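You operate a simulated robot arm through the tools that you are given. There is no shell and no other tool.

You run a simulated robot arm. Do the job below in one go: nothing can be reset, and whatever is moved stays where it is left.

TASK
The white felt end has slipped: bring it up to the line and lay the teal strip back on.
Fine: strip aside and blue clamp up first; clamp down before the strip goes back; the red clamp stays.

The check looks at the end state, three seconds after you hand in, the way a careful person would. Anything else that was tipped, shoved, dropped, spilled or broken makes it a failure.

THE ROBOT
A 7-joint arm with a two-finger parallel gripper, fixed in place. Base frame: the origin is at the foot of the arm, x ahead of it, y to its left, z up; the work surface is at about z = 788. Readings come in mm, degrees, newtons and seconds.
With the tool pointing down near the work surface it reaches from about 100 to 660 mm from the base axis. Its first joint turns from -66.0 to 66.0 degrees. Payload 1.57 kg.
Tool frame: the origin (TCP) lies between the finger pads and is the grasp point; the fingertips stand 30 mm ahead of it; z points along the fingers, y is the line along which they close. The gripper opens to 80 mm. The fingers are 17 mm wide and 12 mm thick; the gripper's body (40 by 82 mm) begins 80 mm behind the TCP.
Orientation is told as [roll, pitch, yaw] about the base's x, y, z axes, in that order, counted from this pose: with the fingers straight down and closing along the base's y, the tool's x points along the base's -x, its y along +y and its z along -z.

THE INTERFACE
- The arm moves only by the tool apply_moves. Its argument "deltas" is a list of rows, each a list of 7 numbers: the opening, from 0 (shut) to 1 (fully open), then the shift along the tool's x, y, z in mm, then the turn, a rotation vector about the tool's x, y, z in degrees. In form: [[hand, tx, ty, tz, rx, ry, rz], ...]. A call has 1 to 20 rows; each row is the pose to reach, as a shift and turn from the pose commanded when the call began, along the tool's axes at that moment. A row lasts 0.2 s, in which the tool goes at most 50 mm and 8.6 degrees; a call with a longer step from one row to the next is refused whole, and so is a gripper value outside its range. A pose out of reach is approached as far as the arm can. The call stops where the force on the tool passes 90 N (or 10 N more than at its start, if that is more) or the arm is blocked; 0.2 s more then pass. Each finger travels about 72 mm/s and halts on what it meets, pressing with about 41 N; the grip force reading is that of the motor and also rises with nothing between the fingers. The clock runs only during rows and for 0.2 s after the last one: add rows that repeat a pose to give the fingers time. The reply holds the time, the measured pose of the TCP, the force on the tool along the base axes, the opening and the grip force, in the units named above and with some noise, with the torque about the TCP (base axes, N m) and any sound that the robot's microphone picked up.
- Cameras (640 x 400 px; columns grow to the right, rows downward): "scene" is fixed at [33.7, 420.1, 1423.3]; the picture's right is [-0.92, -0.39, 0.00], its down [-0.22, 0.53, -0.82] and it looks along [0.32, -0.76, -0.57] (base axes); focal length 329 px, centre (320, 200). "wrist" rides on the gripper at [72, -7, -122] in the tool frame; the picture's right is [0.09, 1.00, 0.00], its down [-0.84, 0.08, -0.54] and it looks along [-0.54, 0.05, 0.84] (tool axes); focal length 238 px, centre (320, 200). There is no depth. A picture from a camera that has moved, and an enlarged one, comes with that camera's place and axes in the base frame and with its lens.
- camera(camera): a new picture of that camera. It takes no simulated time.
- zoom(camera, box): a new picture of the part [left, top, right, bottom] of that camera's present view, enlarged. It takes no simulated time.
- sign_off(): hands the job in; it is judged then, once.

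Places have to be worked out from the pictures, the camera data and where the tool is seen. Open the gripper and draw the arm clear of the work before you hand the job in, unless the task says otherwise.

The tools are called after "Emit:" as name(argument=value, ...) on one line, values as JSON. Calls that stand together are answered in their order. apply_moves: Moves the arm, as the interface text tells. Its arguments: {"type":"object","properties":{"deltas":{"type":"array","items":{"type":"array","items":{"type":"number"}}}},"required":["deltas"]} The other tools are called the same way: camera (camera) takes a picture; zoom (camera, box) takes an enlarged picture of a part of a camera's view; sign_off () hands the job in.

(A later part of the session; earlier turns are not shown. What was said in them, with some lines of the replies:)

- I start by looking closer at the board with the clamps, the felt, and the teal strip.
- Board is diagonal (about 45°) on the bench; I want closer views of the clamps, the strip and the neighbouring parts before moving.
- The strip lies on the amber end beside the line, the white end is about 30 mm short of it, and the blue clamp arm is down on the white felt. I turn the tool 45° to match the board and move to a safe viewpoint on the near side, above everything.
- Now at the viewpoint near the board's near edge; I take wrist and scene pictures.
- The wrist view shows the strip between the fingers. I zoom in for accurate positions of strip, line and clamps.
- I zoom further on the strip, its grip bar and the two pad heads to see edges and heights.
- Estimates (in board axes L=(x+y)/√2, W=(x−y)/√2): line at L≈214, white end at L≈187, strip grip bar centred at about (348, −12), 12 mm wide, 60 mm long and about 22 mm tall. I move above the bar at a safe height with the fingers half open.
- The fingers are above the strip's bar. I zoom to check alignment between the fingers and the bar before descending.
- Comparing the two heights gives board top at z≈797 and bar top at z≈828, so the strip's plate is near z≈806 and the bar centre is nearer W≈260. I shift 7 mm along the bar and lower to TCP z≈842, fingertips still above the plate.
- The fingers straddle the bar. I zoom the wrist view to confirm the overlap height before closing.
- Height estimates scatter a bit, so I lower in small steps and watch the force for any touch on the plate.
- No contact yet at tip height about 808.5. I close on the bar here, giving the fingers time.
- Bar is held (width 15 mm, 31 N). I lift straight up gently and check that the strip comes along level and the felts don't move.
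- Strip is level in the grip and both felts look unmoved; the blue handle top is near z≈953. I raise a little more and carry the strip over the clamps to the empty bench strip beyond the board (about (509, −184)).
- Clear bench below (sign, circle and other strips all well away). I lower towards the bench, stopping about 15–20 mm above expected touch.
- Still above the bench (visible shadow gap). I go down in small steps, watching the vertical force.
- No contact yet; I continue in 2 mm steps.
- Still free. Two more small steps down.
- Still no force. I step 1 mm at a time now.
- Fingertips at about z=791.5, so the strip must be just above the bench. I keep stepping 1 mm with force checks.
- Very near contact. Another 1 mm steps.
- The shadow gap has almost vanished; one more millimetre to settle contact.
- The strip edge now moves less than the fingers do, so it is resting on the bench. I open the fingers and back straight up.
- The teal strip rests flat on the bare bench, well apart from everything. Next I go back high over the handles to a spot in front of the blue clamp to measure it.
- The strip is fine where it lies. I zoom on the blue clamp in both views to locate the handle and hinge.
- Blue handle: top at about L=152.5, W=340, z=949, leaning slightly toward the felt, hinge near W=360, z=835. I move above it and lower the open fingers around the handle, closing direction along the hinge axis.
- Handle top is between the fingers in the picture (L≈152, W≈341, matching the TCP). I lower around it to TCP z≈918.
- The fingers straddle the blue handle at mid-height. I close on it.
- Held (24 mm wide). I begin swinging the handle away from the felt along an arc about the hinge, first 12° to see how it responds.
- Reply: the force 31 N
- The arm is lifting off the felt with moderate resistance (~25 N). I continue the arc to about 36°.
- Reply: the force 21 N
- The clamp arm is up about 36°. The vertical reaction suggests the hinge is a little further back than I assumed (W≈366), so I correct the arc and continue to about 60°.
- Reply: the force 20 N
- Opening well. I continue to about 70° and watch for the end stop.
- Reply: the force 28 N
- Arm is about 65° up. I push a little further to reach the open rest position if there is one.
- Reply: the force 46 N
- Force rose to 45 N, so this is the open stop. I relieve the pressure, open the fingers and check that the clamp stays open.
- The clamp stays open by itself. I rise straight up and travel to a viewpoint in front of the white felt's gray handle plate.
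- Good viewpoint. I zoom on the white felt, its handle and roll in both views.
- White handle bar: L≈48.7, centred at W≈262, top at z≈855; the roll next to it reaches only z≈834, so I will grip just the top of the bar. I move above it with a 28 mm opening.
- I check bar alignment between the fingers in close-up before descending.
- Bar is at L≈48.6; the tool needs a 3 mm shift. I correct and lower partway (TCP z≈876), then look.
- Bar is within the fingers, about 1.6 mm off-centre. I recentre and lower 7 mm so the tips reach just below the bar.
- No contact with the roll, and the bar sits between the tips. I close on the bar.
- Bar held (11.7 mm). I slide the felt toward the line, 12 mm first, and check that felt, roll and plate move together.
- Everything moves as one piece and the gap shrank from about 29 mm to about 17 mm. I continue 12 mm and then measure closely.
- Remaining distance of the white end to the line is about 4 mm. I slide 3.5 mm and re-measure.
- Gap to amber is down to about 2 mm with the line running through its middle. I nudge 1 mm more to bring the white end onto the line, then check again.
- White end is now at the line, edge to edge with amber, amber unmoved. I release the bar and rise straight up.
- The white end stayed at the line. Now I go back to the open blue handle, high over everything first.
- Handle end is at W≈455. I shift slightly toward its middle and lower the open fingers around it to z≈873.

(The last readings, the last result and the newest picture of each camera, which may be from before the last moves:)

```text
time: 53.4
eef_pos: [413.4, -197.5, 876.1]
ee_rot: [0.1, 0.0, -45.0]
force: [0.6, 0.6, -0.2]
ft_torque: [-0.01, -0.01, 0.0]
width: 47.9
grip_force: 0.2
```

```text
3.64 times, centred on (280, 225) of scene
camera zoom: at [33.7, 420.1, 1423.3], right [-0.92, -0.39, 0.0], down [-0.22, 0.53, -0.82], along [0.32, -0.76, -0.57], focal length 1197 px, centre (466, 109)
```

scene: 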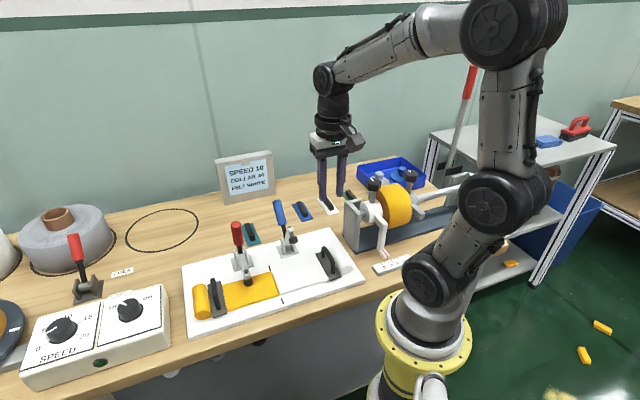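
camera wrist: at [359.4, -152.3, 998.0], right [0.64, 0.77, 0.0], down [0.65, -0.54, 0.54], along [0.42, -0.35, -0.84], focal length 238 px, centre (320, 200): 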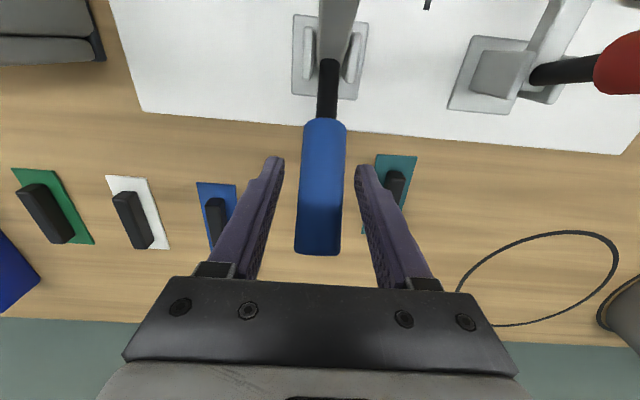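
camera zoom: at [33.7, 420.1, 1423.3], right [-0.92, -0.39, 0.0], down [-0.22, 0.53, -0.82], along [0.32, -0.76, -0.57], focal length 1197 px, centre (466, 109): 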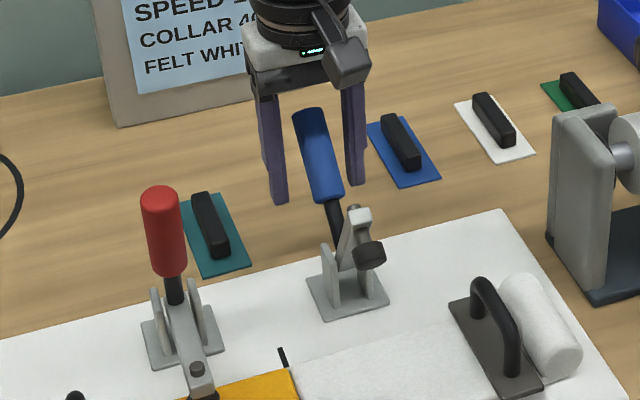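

Handle is between the fingers. I close on it firmly before swinging it back.

Emit:
apply_moves(deltas=[[0.4, 0, 0, 0, 0, 0, 0], [0.2, 0, 0, 0, 0, 0, 0], [0, 0, 0, 0, 0, 0, 0], [0, 0, 0, 0, 0, 0, 0], [0, 0, 0, 0, 0, 0, 0]])

Emit:
zoom(camera="scene", box=[230, 170, 330, 280])

```text
time: 54.6
eef_pos: [415.4, -198.7, 875.7]
ee_rot: [0.0, -0.1, -45.0]
force: [0.5, -1.6, -0.6]
ft_torque: [-0.28, 0.44, 0.49]
width: 23.6
grip_force: 35.1
```

```text
3.64 times, centred on (280, 225) of scene
camera zoom: at [33.7, 420.0, 1423.4], right [-0.92, -0.39, 0.0], down [-0.22, 0.53, -0.82], along [0.32, -0.76, -0.57], focal length 1197 px, centre (466, 109)
```

zoom: 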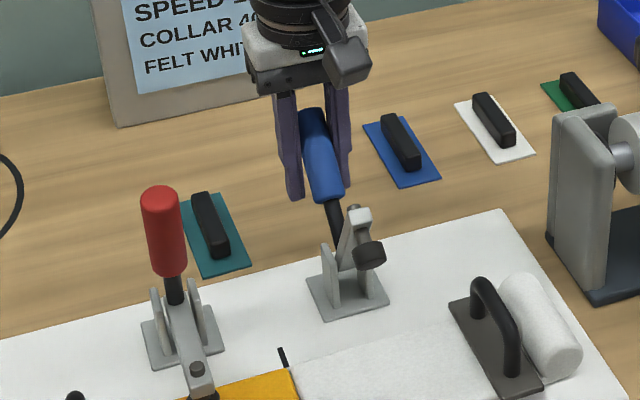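

Gripped. I swing the handle back toward the felt side along the reverse arc, first 24°.

Emit:
apply_moves(deltas=[[0, 2.9, 0, -4.6, 0, 0, 0], [0, 6.2, 0, -9, 0, 0, 0], [0, 9.8, 0, -13.2, 0, 0, 0], [0, 13.6, 0, -17.1, 0, 0, 0], [0, 17.7, 0, -20.7, 0, 0, 0], [0, 22.1, 0, -24.1, 0, 0, 0], [0, 22.1, 0, -24.1, 0, 0, 0]])

Emit:
zoom(camera="scene", box=[230, 170, 330, 280])

```text
time: 56.2
eef_pos: [396.5, -181.9, 898.8]
ee_rot: [-0.1, 0.2, -45.2]
force: [4.3, 9.4, -26.1]
ft_torque: [-1.15, -0.16, 0.25]
width: 23.6
grip_force: 36.0
```

```text
3.64 times, centred on (280, 225) of scene
camera zoom: at [34.1, 420.2, 1423.3], right [-0.92, -0.39, 0.0], down [-0.22, 0.53, -0.82], along [0.32, -0.76, -0.57], focal length 1197 px, centre (466, 109)
```

zoom: 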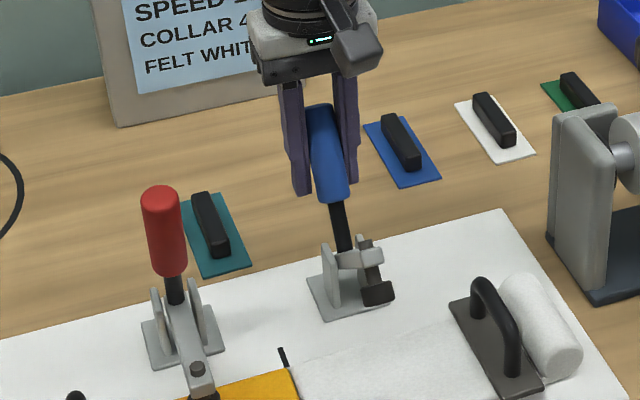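

Working; the pull is mostly radial, so I shrink the arc radius slightly and continue another ~27°.

Emit:
apply_moves(deltas=[[0, 4.6, 0, 0.8, 0, 0, 0], [0, 10.3, 0, -2.6, 0, 0, 0], [0, 16.2, 0, -5.4, 0, 0, 0], [0, 22.4, 0, -7.7, 0, 0, 0], [0, 28.7, 0, -9.5, 0, 0, 0], [0, 35.2, 0, -10.7, 0, 0, 0], [0, 35.2, 0, -10.7, 0, 0, 0]])

Emit:
zoom(camera="scene", box=[230, 180, 330, 290])

```text
time: 57.8
eef_pos: [375.5, -160.1, 912.1]
ee_rot: [0.2, -0.6, -45.2]
force: [14.0, -12.0, -1.5]
ft_torque: [-2.05, 0.08, 0.43]
width: 23.6
grip_force: 36.4
```

```text
3.64 times, centred on (280, 235) of scene
camera zoom: at [34.0, 419.8, 1423.4], right [-0.92, -0.39, 0.0], down [-0.22, 0.53, -0.82], along [0.32, -0.76, -0.57], focal length 1197 px, centre (466, 73)
```

zoom: 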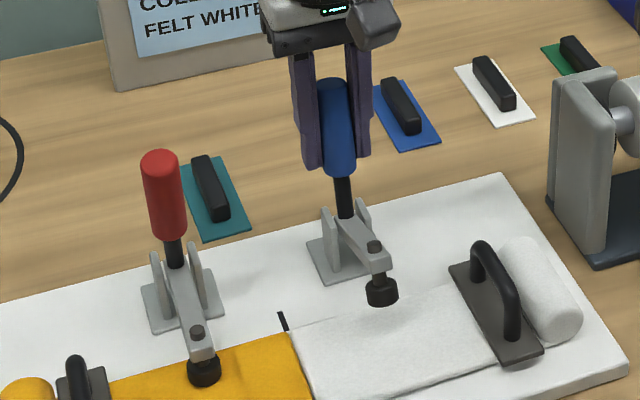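

Nearly down (about 25° left). I continue to just before the closed position and check force.

Emit:
apply_moves(deltas=[[0, 6.5, 0, -2.1, 0, 0, 0], [0, 13.2, 0, -2.2, 0, 0, 0], [0, 19.9, 0, -1.6, 0, 0, 0], [0, 26.5, 0, -0.5, 0, 0, 0], [0, 26.5, 0, -0.5, 0, 0, 0]])

Emit:
zoom(camera="scene", box=[250, 200, 330, 300])

```text
time: 59.0
eef_pos: [356.2, -139.0, 912.6]
ee_rot: [0.1, -0.3, -45.0]
force: [5.4, 1.1, 17.8]
ft_torque: [-2.06, -0.26, 0.11]
width: 23.7
grip_force: 36.0
```

```text
4.00 times, centred on (290, 250) of scene
camera zoom: at [33.6, 420.2, 1423.3], right [-0.92, -0.39, 0.0], down [-0.22, 0.53, -0.82], along [0.32, -0.76, -0.57], focal length 1317 px, centre (440, 0)
```

zoom: 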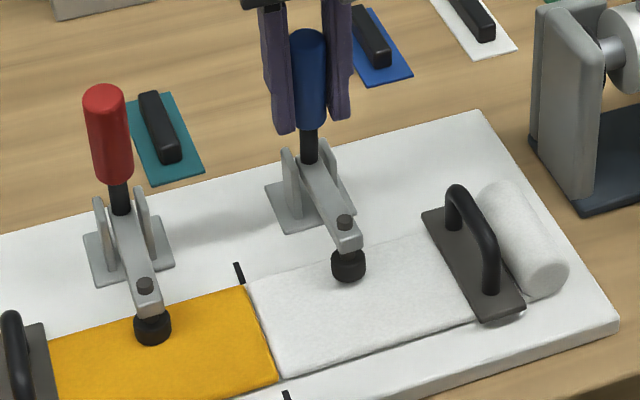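

Almost seated: the arm tip is a few millimetres above its original place. I push the last few degrees.

Emit:
apply_moves(deltas=[[0, 2.5, 0, 0.3, 0, 0, 0], [0, 5, 0, 1, 0, 0, 0], [0, 7, 0, 1.5, 0, 0, 0], [0, 7, 0, 1.5, 0, 0, 0]])

Emit:
zoom(camera="scene", box=[250, 200, 330, 300])

```text
time: 60.0
eef_pos: [351.5, -135.3, 909.9]
ee_rot: [0.0, -0.3, -45.1]
force: [13.1, -21.2, 13.5]
ft_torque: [-0.29, 1.29, -0.43]
width: 24.1
grip_force: 36.2
```

```text
4.00 times, centred on (290, 250) of scene
camera zoom: at [33.9, 419.6, 1423.5], right [-0.92, -0.39, 0.0], down [-0.22, 0.53, -0.82], along [0.32, -0.76, -0.57], focal length 1317 px, centre (440, 0)
```

zoom: 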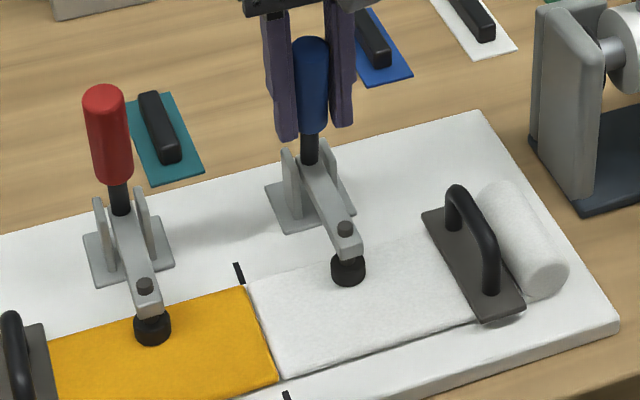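

The arm tip is back at its original place with 24 N resistance. I press slightly more to be sure it is seated, then relax and release.

Emit:
apply_moves(deltas=[[0, 1.5, 0, 0.3, 0, 0, 0], [0, 3, 0, 0.6, 0, 0, 0], [0, 3, 0, 0.6, 0, 0, 0], [0, -1, 0, -0.5, 0, 0, 0], [0.2, -1, 0, -0.5, 0, 0, 0], [0.4, -1, 0, -0.5, 0, 0, 0], [0.6, -1, 0, -0.5, 0, 0, 0], [0.6, -1, 0, -0.5, 0, 0, 0]])

Emit:
zoom(camera="scene", box=[250, 200, 330, 300])

Emit:
camera(camera="wrist")

```text
time: 61.8
eef_pos: [349.2, -134.2, 909.7]
ee_rot: [0.1, 0.1, -45.1]
force: [-0.9, 0.0, -1.1]
ft_torque: [0.01, 0.01, 0.03]
width: 48.1
grip_force: 0.1
```

```text
4.00 times, centred on (290, 250) of scene
camera zoom: at [33.7, 420.1, 1423.3], right [-0.92, -0.39, 0.0], down [-0.22, 0.53, -0.82], along [0.32, -0.76, -0.57], focal length 1317 px, centre (440, 0)
```

zoom: 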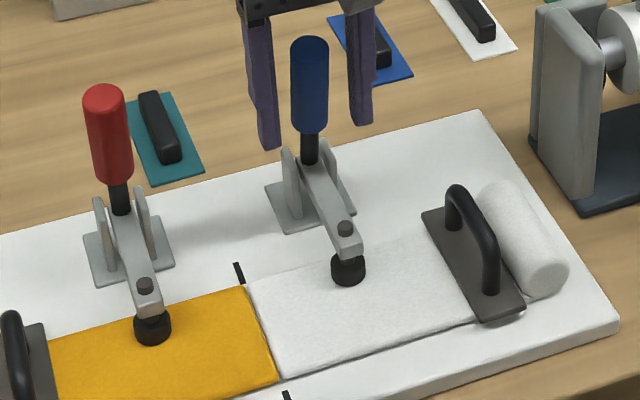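

```text
taken
camera wrist: at [295.2, -88.9, 1031.4], right [0.64, 0.77, 0.0], down [0.65, -0.54, 0.54], along [0.42, -0.35, -0.84], focal length 238 px, centre (320, 200)
```

wrist: 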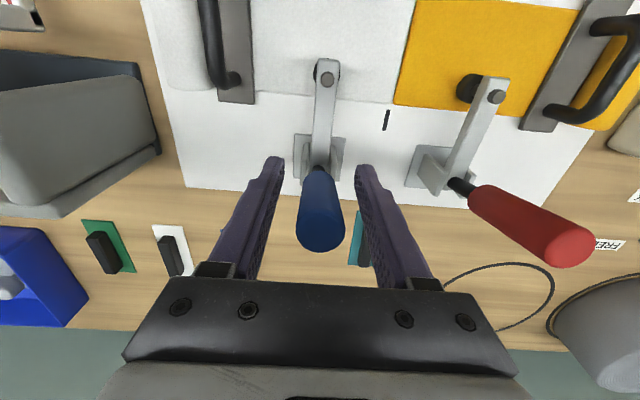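

The blue clamp is down and stays closed; the felts are edge to edge at the line. I rise and go back over to the parked teal strip, matching its small angle.

Emit:
apply_moves(deltas=[[0.6, 0, 0, -45, 0, 0, 0], [0.6, 0, 0, -90, 0, 0, 0], [0.6, 0, 0, -130, 0, 0, 0], [0.6, -37, 20, -135, 0, 0, -0.5], [0.6, -74, 39, -135, 0, 0, -1], [0.55, -111, 59, -135, 0, 0, -1.5], [0.5, -147.5, 78, -135, 0, 0, -1.9], [0.45, -147.5, 78, -95, 0, 0, -1.9], [0.45, -147.5, 78, -50, 0, 0, -1.9], [0.45, -147.5, 78, -10, 0, 0, -1.9], [0.45, -147.5, 78, 20, 0, 0, -1.9], [0.45, -147.5, 78, 35, 0, 0, -1.9], [0.45, -147.5, 78, 35, 0, 0, -1.9]])

Emit:
zoom(camera="wrist", box=[260, 60, 380, 230])

Emit:
zoom(camera="scene", box=[225, 190, 285, 250])

Emit:
zoom(camera="scene", box=[260, 240, 320, 310])

```text
time: 64.6
eef_pos: [507.9, -184.1, 873.9]
ee_rot: [0.1, -0.1, -43.3]
force: [0.6, 0.7, -0.8]
ft_torque: [-0.03, 0.02, 0.02]
width: 35.8
grip_force: 0.0
```

```text
2.35 times, centred on (320, 145) of wrist
camera zoom: at [451.9, -140.2, 996.4], right [0.61, 0.79, 0.0], down [0.66, -0.52, 0.54], along [0.43, -0.33, -0.84], focal length 561 px, centre (320, 329)
```

zoom: 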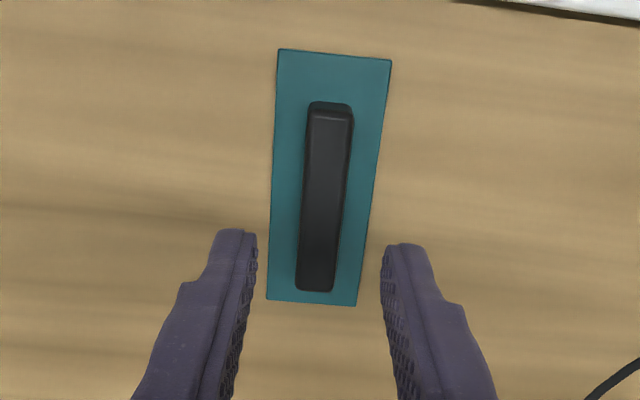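

```text
6.67 times, centred on (255, 220) of scene
camera zoom: at [33.7, 420.1, 1423.3], right [-0.92, -0.39, 0.0], down [-0.22, 0.53, -0.82], along [0.32, -0.76, -0.57], focal length 2195 px, centre (753, 67)
```

zoom: 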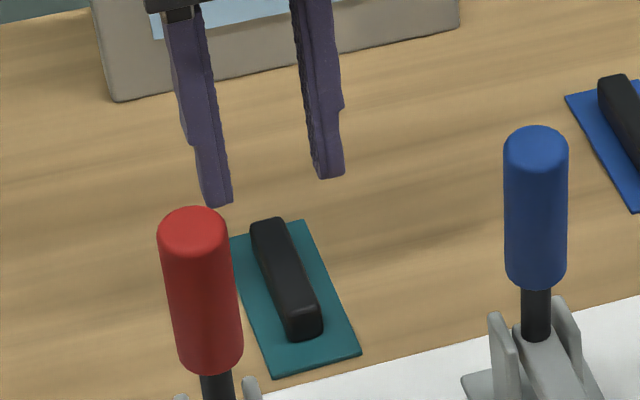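

```text
5.71 times, centred on (290, 275) of scene
camera zoom: at [33.7, 420.1, 1423.3], right [-0.92, -0.39, 0.0], down [-0.22, 0.53, -0.82], along [0.32, -0.76, -0.57], focal length 1881 px, centre (491, -229)
```

zoom: 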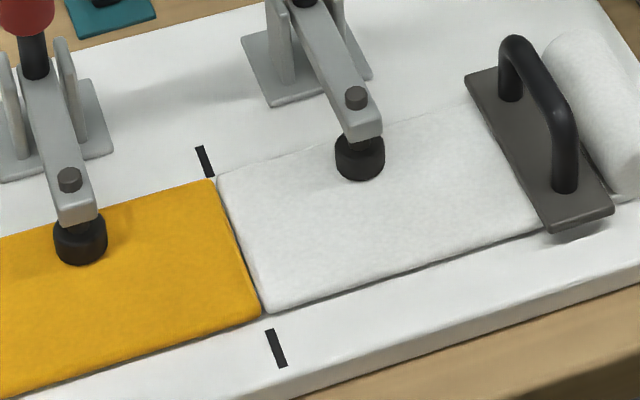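

Strip and bar sit between the fingers and line up in both axes. I lower onto the bar to TCP z≈819 with force checks.

Emit:
apply_moves(deltas=[[0.45, 0, 0, 15, 0, 0, 0], [0.45, 0, 0, 30, 0, 0, 0], [0.45, 0, 0, 43, 0, 0, 0], [0.45, 0, 0, 50, 0, 0, 0], [0.45, 0, 0, 55, 0, 0, 0], [0.45, 0, 0, 55, 0, 0, 0]])

Emit:
zoom(camera="wrist", box=[260, 60, 380, 230])

Emit:
zoom(camera="scene", box=[235, 205, 285, 250])

```text
time: 66.0
eef_pos: [509.7, -183.2, 819.9]
ee_rot: [0.1, 0.0, -43.2]
force: [0.0, 0.1, 0.2]
ft_torque: [0.01, 0.0, 0.04]
width: 35.9
grip_force: 0.2
```

```text
2.35 times, centred on (320, 145) of wrist
camera zoom: at [453.0, -139.4, 942.4], right [0.61, 0.79, 0.0], down [0.66, -0.52, 0.54], along [0.43, -0.33, -0.84], focal length 561 px, centre (320, 329)
```

zoom: 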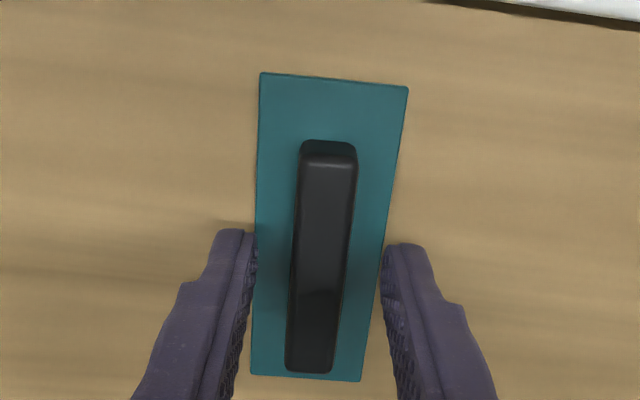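

```text
8.89 times, centred on (260, 228) of scene
camera zoom: at [33.7, 420.1, 1423.3], right [-0.92, -0.39, 0.0], down [-0.22, 0.53, -0.82], along [0.32, -0.76, -0.57], focal length 2926 px, centre (853, -44)
```

zoom: 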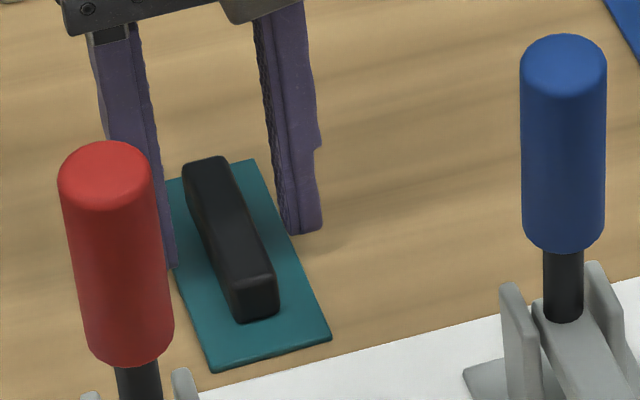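

Bar is between the fingers. I close, then lift the strip clear.

Emit:
apply_moves(deltas=[[0.3, 0, 0, 0, 0, 0, 0], [0.15, 0, 0, 0, 0, 0, 0], [0, 0, 0, 0, 0, 0, 0], [0, 0, 0, 0, 0, 0, 0], [0, 0, 0, 0, 0, 0, 0], [0, 0, 0, -10, 0, 0, 0], [0, 0, 0, -35, 0, 0, 0], [0, 0, 0, -80, 0, 0, 0], [0, 0, 0, -125, 0, 0, 0], [0, 0, 0, -170, 0, 0, 0], [0, 0, 0, -215, 0, 0, 0], [0, 0, 0, -215, 0, 0, 0]])

Emit:
camera(camera="wrist")

Emit:
camera(camera="scene")

```text
time: 68.6
eef_pos: [509.0, -183.6, 1034.5]
ee_rot: [0.0, 0.0, -43.2]
force: [0.4, -1.2, -0.5]
ft_torque: [-0.02, 0.02, 0.0]
width: 14.9
grip_force: 30.8
```

```text
taken
camera wrist: at [453.3, -140.5, 1157.2], right [0.61, 0.79, 0.0], down [0.66, -0.52, 0.54], along [0.43, -0.33, -0.84], focal length 238 px, centre (320, 200)
```

wrist: 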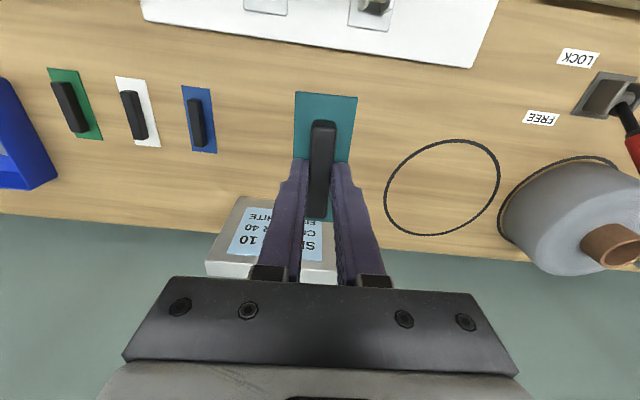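

```text
taken
```

scene: 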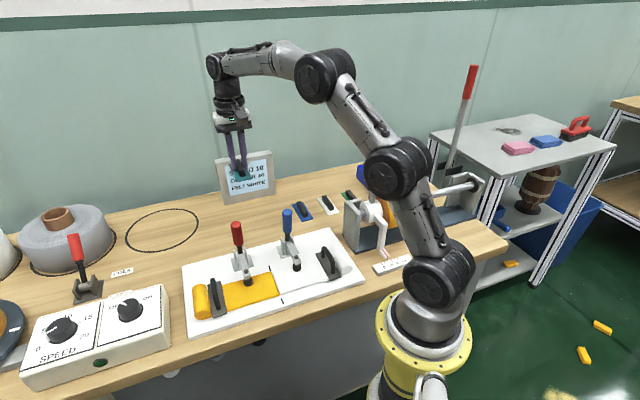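

Strip held level. I carry it high over the clamps to above the seam, turning to match the line's direction.

Emit:
apply_moves(deltas=[[0, 0, 0, -12, 0, 0, 0], [0, 37, -1.5, -15, 0, 0, 0.4], [0, 74, -3, -15, 0, 0, 0.8], [0, 111, -4.4, -15, 0, 0, 1.2], [0, 148, -5.8, -15, 0, 0, 1.6], [0, 186, -7.3, -15, 0, 0, 1.9], [0, 222.7, -8.7, -15, 0, 0, 1.9], [0, 222.7, -8.7, -15, 0, 0, 1.9], [0, 222.7, -8.7, 30, 0, 0, 1.9], [0, 222.7, -8.7, 75, 0, 0, 1.9], [0, 222.7, -8.7, 115, 0, 0, 1.9], [0, 222.7, -8.7, 145, 0, 0, 1.9], [0, 222.7, -8.7, 145, 0, 0, 1.9]])

Emit:
camera(camera="wrist")

Emit:
zoom(camera="scene", box=[220, 200, 340, 310])

```text
time: 71.4
eef_pos: [341.3, -37.5, 889.4]
ee_rot: [0.0, 0.0, -45.1]
force: [-0.4, -0.2, -0.4]
ft_torque: [0.01, -0.01, -0.01]
width: 14.8
grip_force: 30.6
```

```text
taken
camera wrist: at [285.9, 8.6, 1011.5], right [0.64, 0.77, 0.0], down [0.65, -0.54, 0.54], along [0.42, -0.35, -0.84], focal length 238 px, centre (320, 200)
```

wrist: 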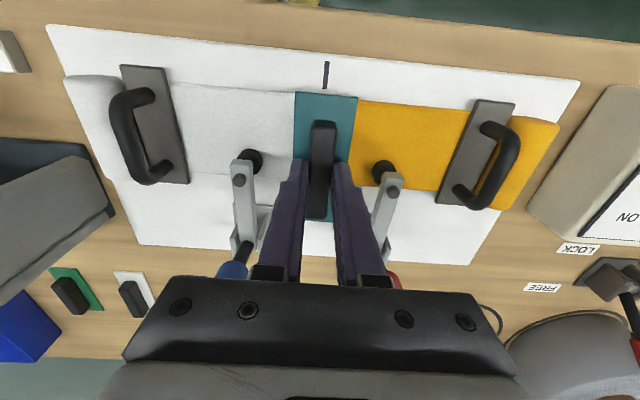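

```text
3.64 times, centred on (280, 255) of scene
camera zoom: at [33.7, 420.1, 1423.3], right [-0.92, -0.39, 0.0], down [-0.22, 0.53, -0.82], along [0.32, -0.76, -0.57], focal length 1197 px, centre (466, 0)
```

zoom: 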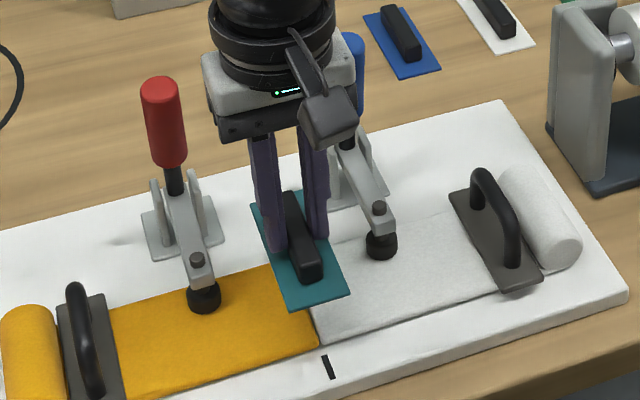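

Strip hovers over the seam, TCP at L≈215.1, W≈268 (line at ≈214.7). I fine-adjust about 1 mm and lower to roughly 6 mm above expected contact.

Emit:
apply_moves(deltas=[[0, -1.2, -0.4, 10, 0, 0, 0], [0, -1.2, -0.4, 20, 0, 0, 0], [0, -1.2, -0.4, 30, 0, 0, 0], [0, -1.2, -0.4, 39.5, 0, 0, 0], [0, -1.2, -0.4, 39.5, 0, 0, 0]])

Emit:
zoom(camera="wrist", box=[230, 40, 410, 240])

Emit:
zoom(camera="scene", box=[250, 235, 320, 310])

```text
time: 72.6
eef_pos: [341.8, -38.6, 849.6]
ee_rot: [-0.1, 0.1, -45.1]
force: [-0.8, -0.3, -0.6]
ft_torque: [0.0, -0.06, 0.02]
width: 15.0
grip_force: 30.6
```

```text
2.00 times, centred on (320, 140) of wrist
camera zoom: at [285.6, 7.4, 971.4], right [0.64, 0.77, 0.0], down [0.65, -0.54, 0.54], along [0.42, -0.35, -0.84], focal length 477 px, centre (320, 320)
```

zoom: 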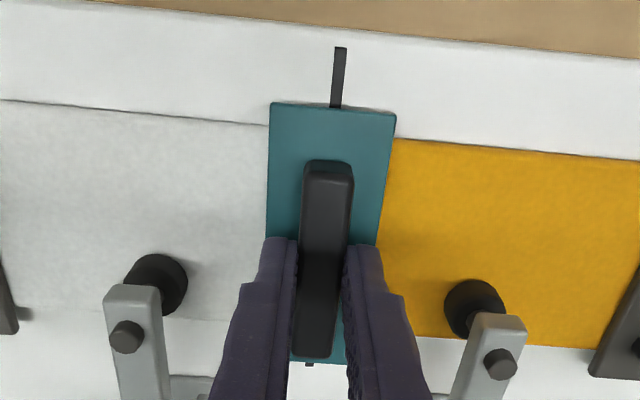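

```text
5.33 times, centred on (285, 272) of scene
camera zoom: at [33.7, 420.1, 1423.3], right [-0.92, -0.39, 0.0], down [-0.22, 0.53, -0.82], along [0.32, -0.76, -0.57], focal length 1756 px, centre (507, -187)
```

zoom: 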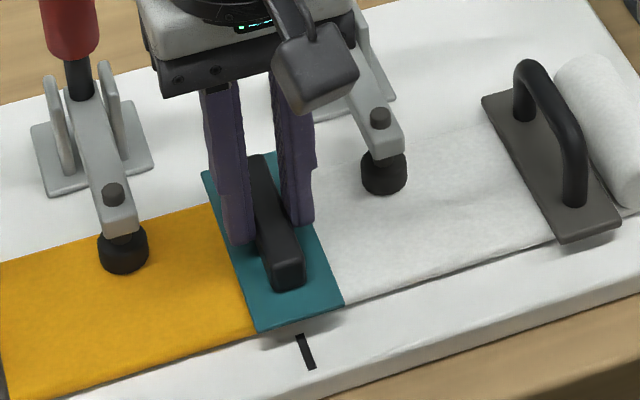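

Strip is centred on the line and on the felt's width. I lower in small steps watching force until it rests.

Emit:
apply_moves(deltas=[[0, 0, 0.3, 1.5, 0, 0, 0], [0, 0, 0.4, 3, 0, 0, 0], [0, 0, 0.5, 4, 0, 0, 0], [0, 0, 0.5, 4, 0, 0, 0]])

Emit:
zoom(camera="scene", box=[255, 245, 305, 300])

```text
time: 73.6
eef_pos: [341.7, -37.8, 845.7]
ee_rot: [-0.1, -0.1, -45.1]
force: [0.0, 0.4, -0.2]
ft_torque: [0.02, 0.0, -0.01]
width: 14.8
grip_force: 31.3
```

```text
7.27 times, centred on (280, 272) of scene
camera zoom: at [33.7, 420.1, 1423.3], right [-0.92, -0.39, 0.0], down [-0.22, 0.53, -0.82], along [0.32, -0.76, -0.57], focal length 2394 px, centre (611, -327)
```

zoom: 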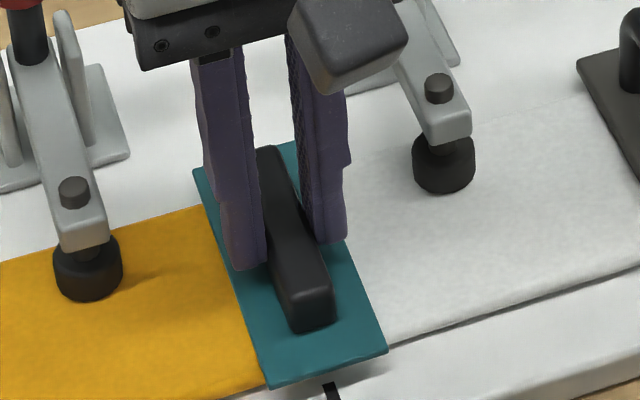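

Still slightly above (shadow under the near end). I continue down 2 mm in 1 mm steps.

Emit:
apply_moves(deltas=[[0, 0, 0, 1, 0, 0, 0], [0, 0, 0, 2, 0, 0, 0], [0, 0, 0, 2, 0, 0, 0]])

Emit:
zoom(camera="scene", box=[255, 245, 305, 300])

```text
time: 74.4
eef_pos: [342.5, -37.1, 844.8]
ee_rot: [0.0, 0.0, -45.1]
force: [-0.3, -0.3, 1.6]
ft_torque: [-0.03, -0.04, -0.03]
width: 14.9
grip_force: 30.8
```

```text
7.27 times, centred on (280, 272) of scene
camera zoom: at [33.6, 420.1, 1423.3], right [-0.92, -0.39, 0.0], down [-0.22, 0.53, -0.82], along [0.32, -0.76, -0.57], focal length 2394 px, centre (611, -327)
```

zoom: 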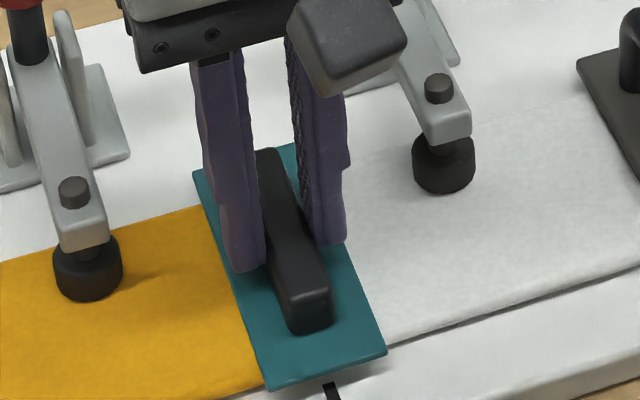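

Contact reached about where expected (z≈843.5, small upward force). I open the fingers gently and check the strip stays flat.

Emit:
apply_moves(deltas=[[0.2, 0, 0, 0.4, 0, 0, 0], [0.3, 0, 0, 0.4, 0, 0, 0], [0.4, 0, 0, 0.4, 0, 0, 0], [0.45, 0, 0, 0.4, 0, 0, 0], [0.45, 0, 0, 0.4, 0, 0, 0]])

Emit:
zoom(camera="scene", box=[255, 245, 305, 300])

Emit:
zoom(camera="wrist", box=[230, 40, 410, 240])

```text
time: 75.6
eef_pos: [342.2, -37.6, 843.6]
ee_rot: [0.0, 0.1, -45.0]
force: [-0.2, -0.4, 0.3]
ft_torque: [-0.01, -0.02, 0.03]
width: 36.1
grip_force: 0.1
```

```text
7.27 times, centred on (280, 272) of scene
camera zoom: at [33.7, 420.1, 1423.3], right [-0.92, -0.39, 0.0], down [-0.22, 0.53, -0.82], along [0.32, -0.76, -0.57], focal length 2394 px, centre (611, -327)
```

zoom: 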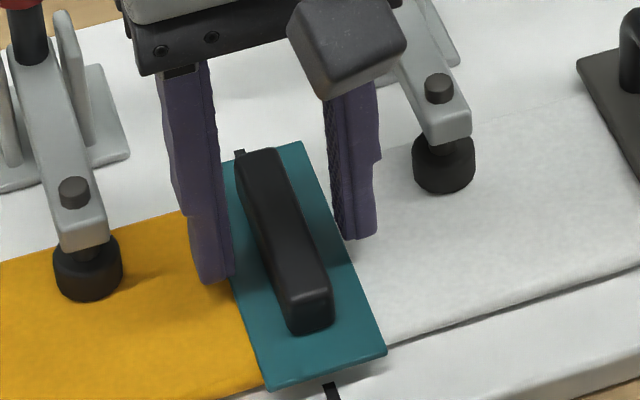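

```text
2.00 times, centred on (320, 140) of wrist
camera zoom: at [286.7, 8.0, 965.8], right [0.64, 0.77, 0.0], down [0.65, -0.54, 0.54], along [0.42, -0.35, -0.84], focal length 477 px, centre (320, 320)
```

zoom: 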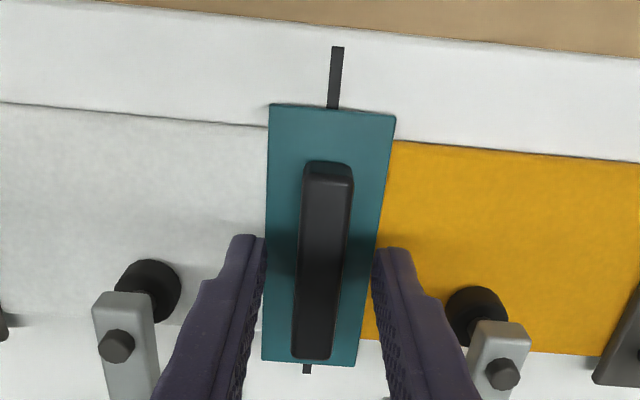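

The strip lies flat, centred across the line over both ends. I rise straight up and clear.

Emit:
apply_moves(deltas=[[0.45, 0, 0, -8, 0, 0, 0], [0.45, 0, 0, -25, 0, 0, 0], [0.45, 0, 0, -60, 0, 0, 0], [0.45, 0, 0, -100, 0, 0, 0], [0.6, 0, 0, -145, 0, 0, 0], [0.8, 0, 0, -190, 0, 0, 0], [1, 0, 0, -235, 0, 0, 0], [1, 0, 0, -255, 0, 0, 0], [1, 0, 0, -255, 0, 0, 0]])

Emit:
camera(camera="scene")

Emit:
zoom(camera="scene", box=[225, 215, 375, 325])

Emit:
zoom(camera="wrist", box=[180, 30, 480, 240])

```text
time: 77.6
eef_pos: [342.9, -39.3, 1099.7]
ee_rot: [-0.1, -0.1, -45.1]
force: [-0.3, 0.7, 0.6]
ft_torque: [0.02, -0.01, -0.02]
width: 79.7
grip_force: 0.1
```

```text
taken
```

scene: 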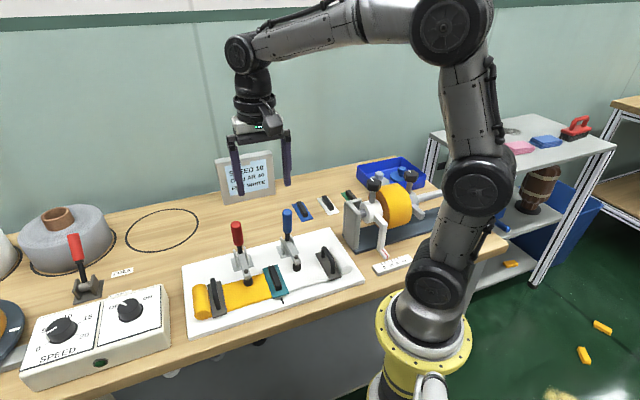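

```text
3.64 times, centred on (300, 270) of scene
camera zoom: at [33.7, 420.1, 1423.3], right [-0.92, -0.39, 0.0], down [-0.22, 0.53, -0.82], along [0.32, -0.76, -0.57], focal length 1197 px, centre (393, -54)
```

zoom: 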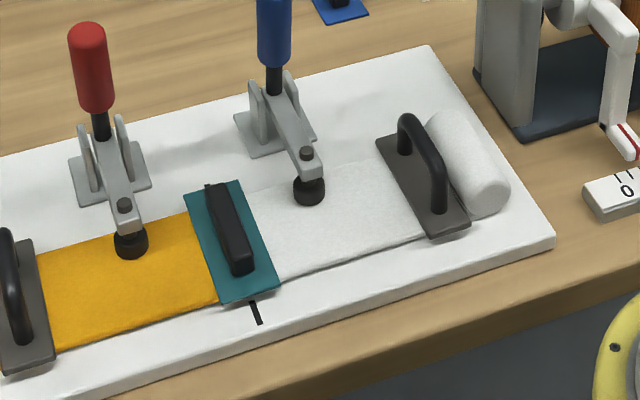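

```text
1.90 times, centred on (330, 135) of wrist
camera zoom: at [287.2, 7.2, 1221.7], right [0.64, 0.77, 0.0], down [0.65, -0.54, 0.54], along [0.42, -0.35, -0.84], focal length 454 px, centre (301, 324)
```

zoom: 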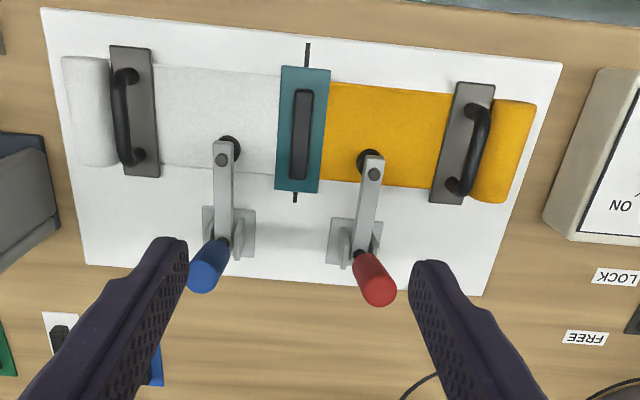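

Both clamps are down, the white end meets amber at the line, and the teal strip lies flat and centred over the seam. Nothing else has moved, and the open gripper is well clear above. I hand the job in.

Emit:
sign_off()

```text
The job is handed in.
```

The white felt end is up at the line and meets the amber end to within about a millimetre. The teal strip is lying flat across the seam.

- **Order:** I set the strip aside on the bench, lifted the blue clamp and slid the white felt up by its handle. I closed the blue clamp again before laying the strip back.
- **Clamps:** the blue clamp is down on the white felt and stays closed. The red clamp was not touched, and the amber felt did not move.
- **Strip position:** the strip started about 5 mm short of the line, lying only on the amber felt. I read "back on" as covering the joint, so I centred it on the line, over both ends. If you meant its exact starting spot, it is about 24 mm from there.
- **Surroundings:** the last pictures show nothing else moved. The gripper is open and well above the work.
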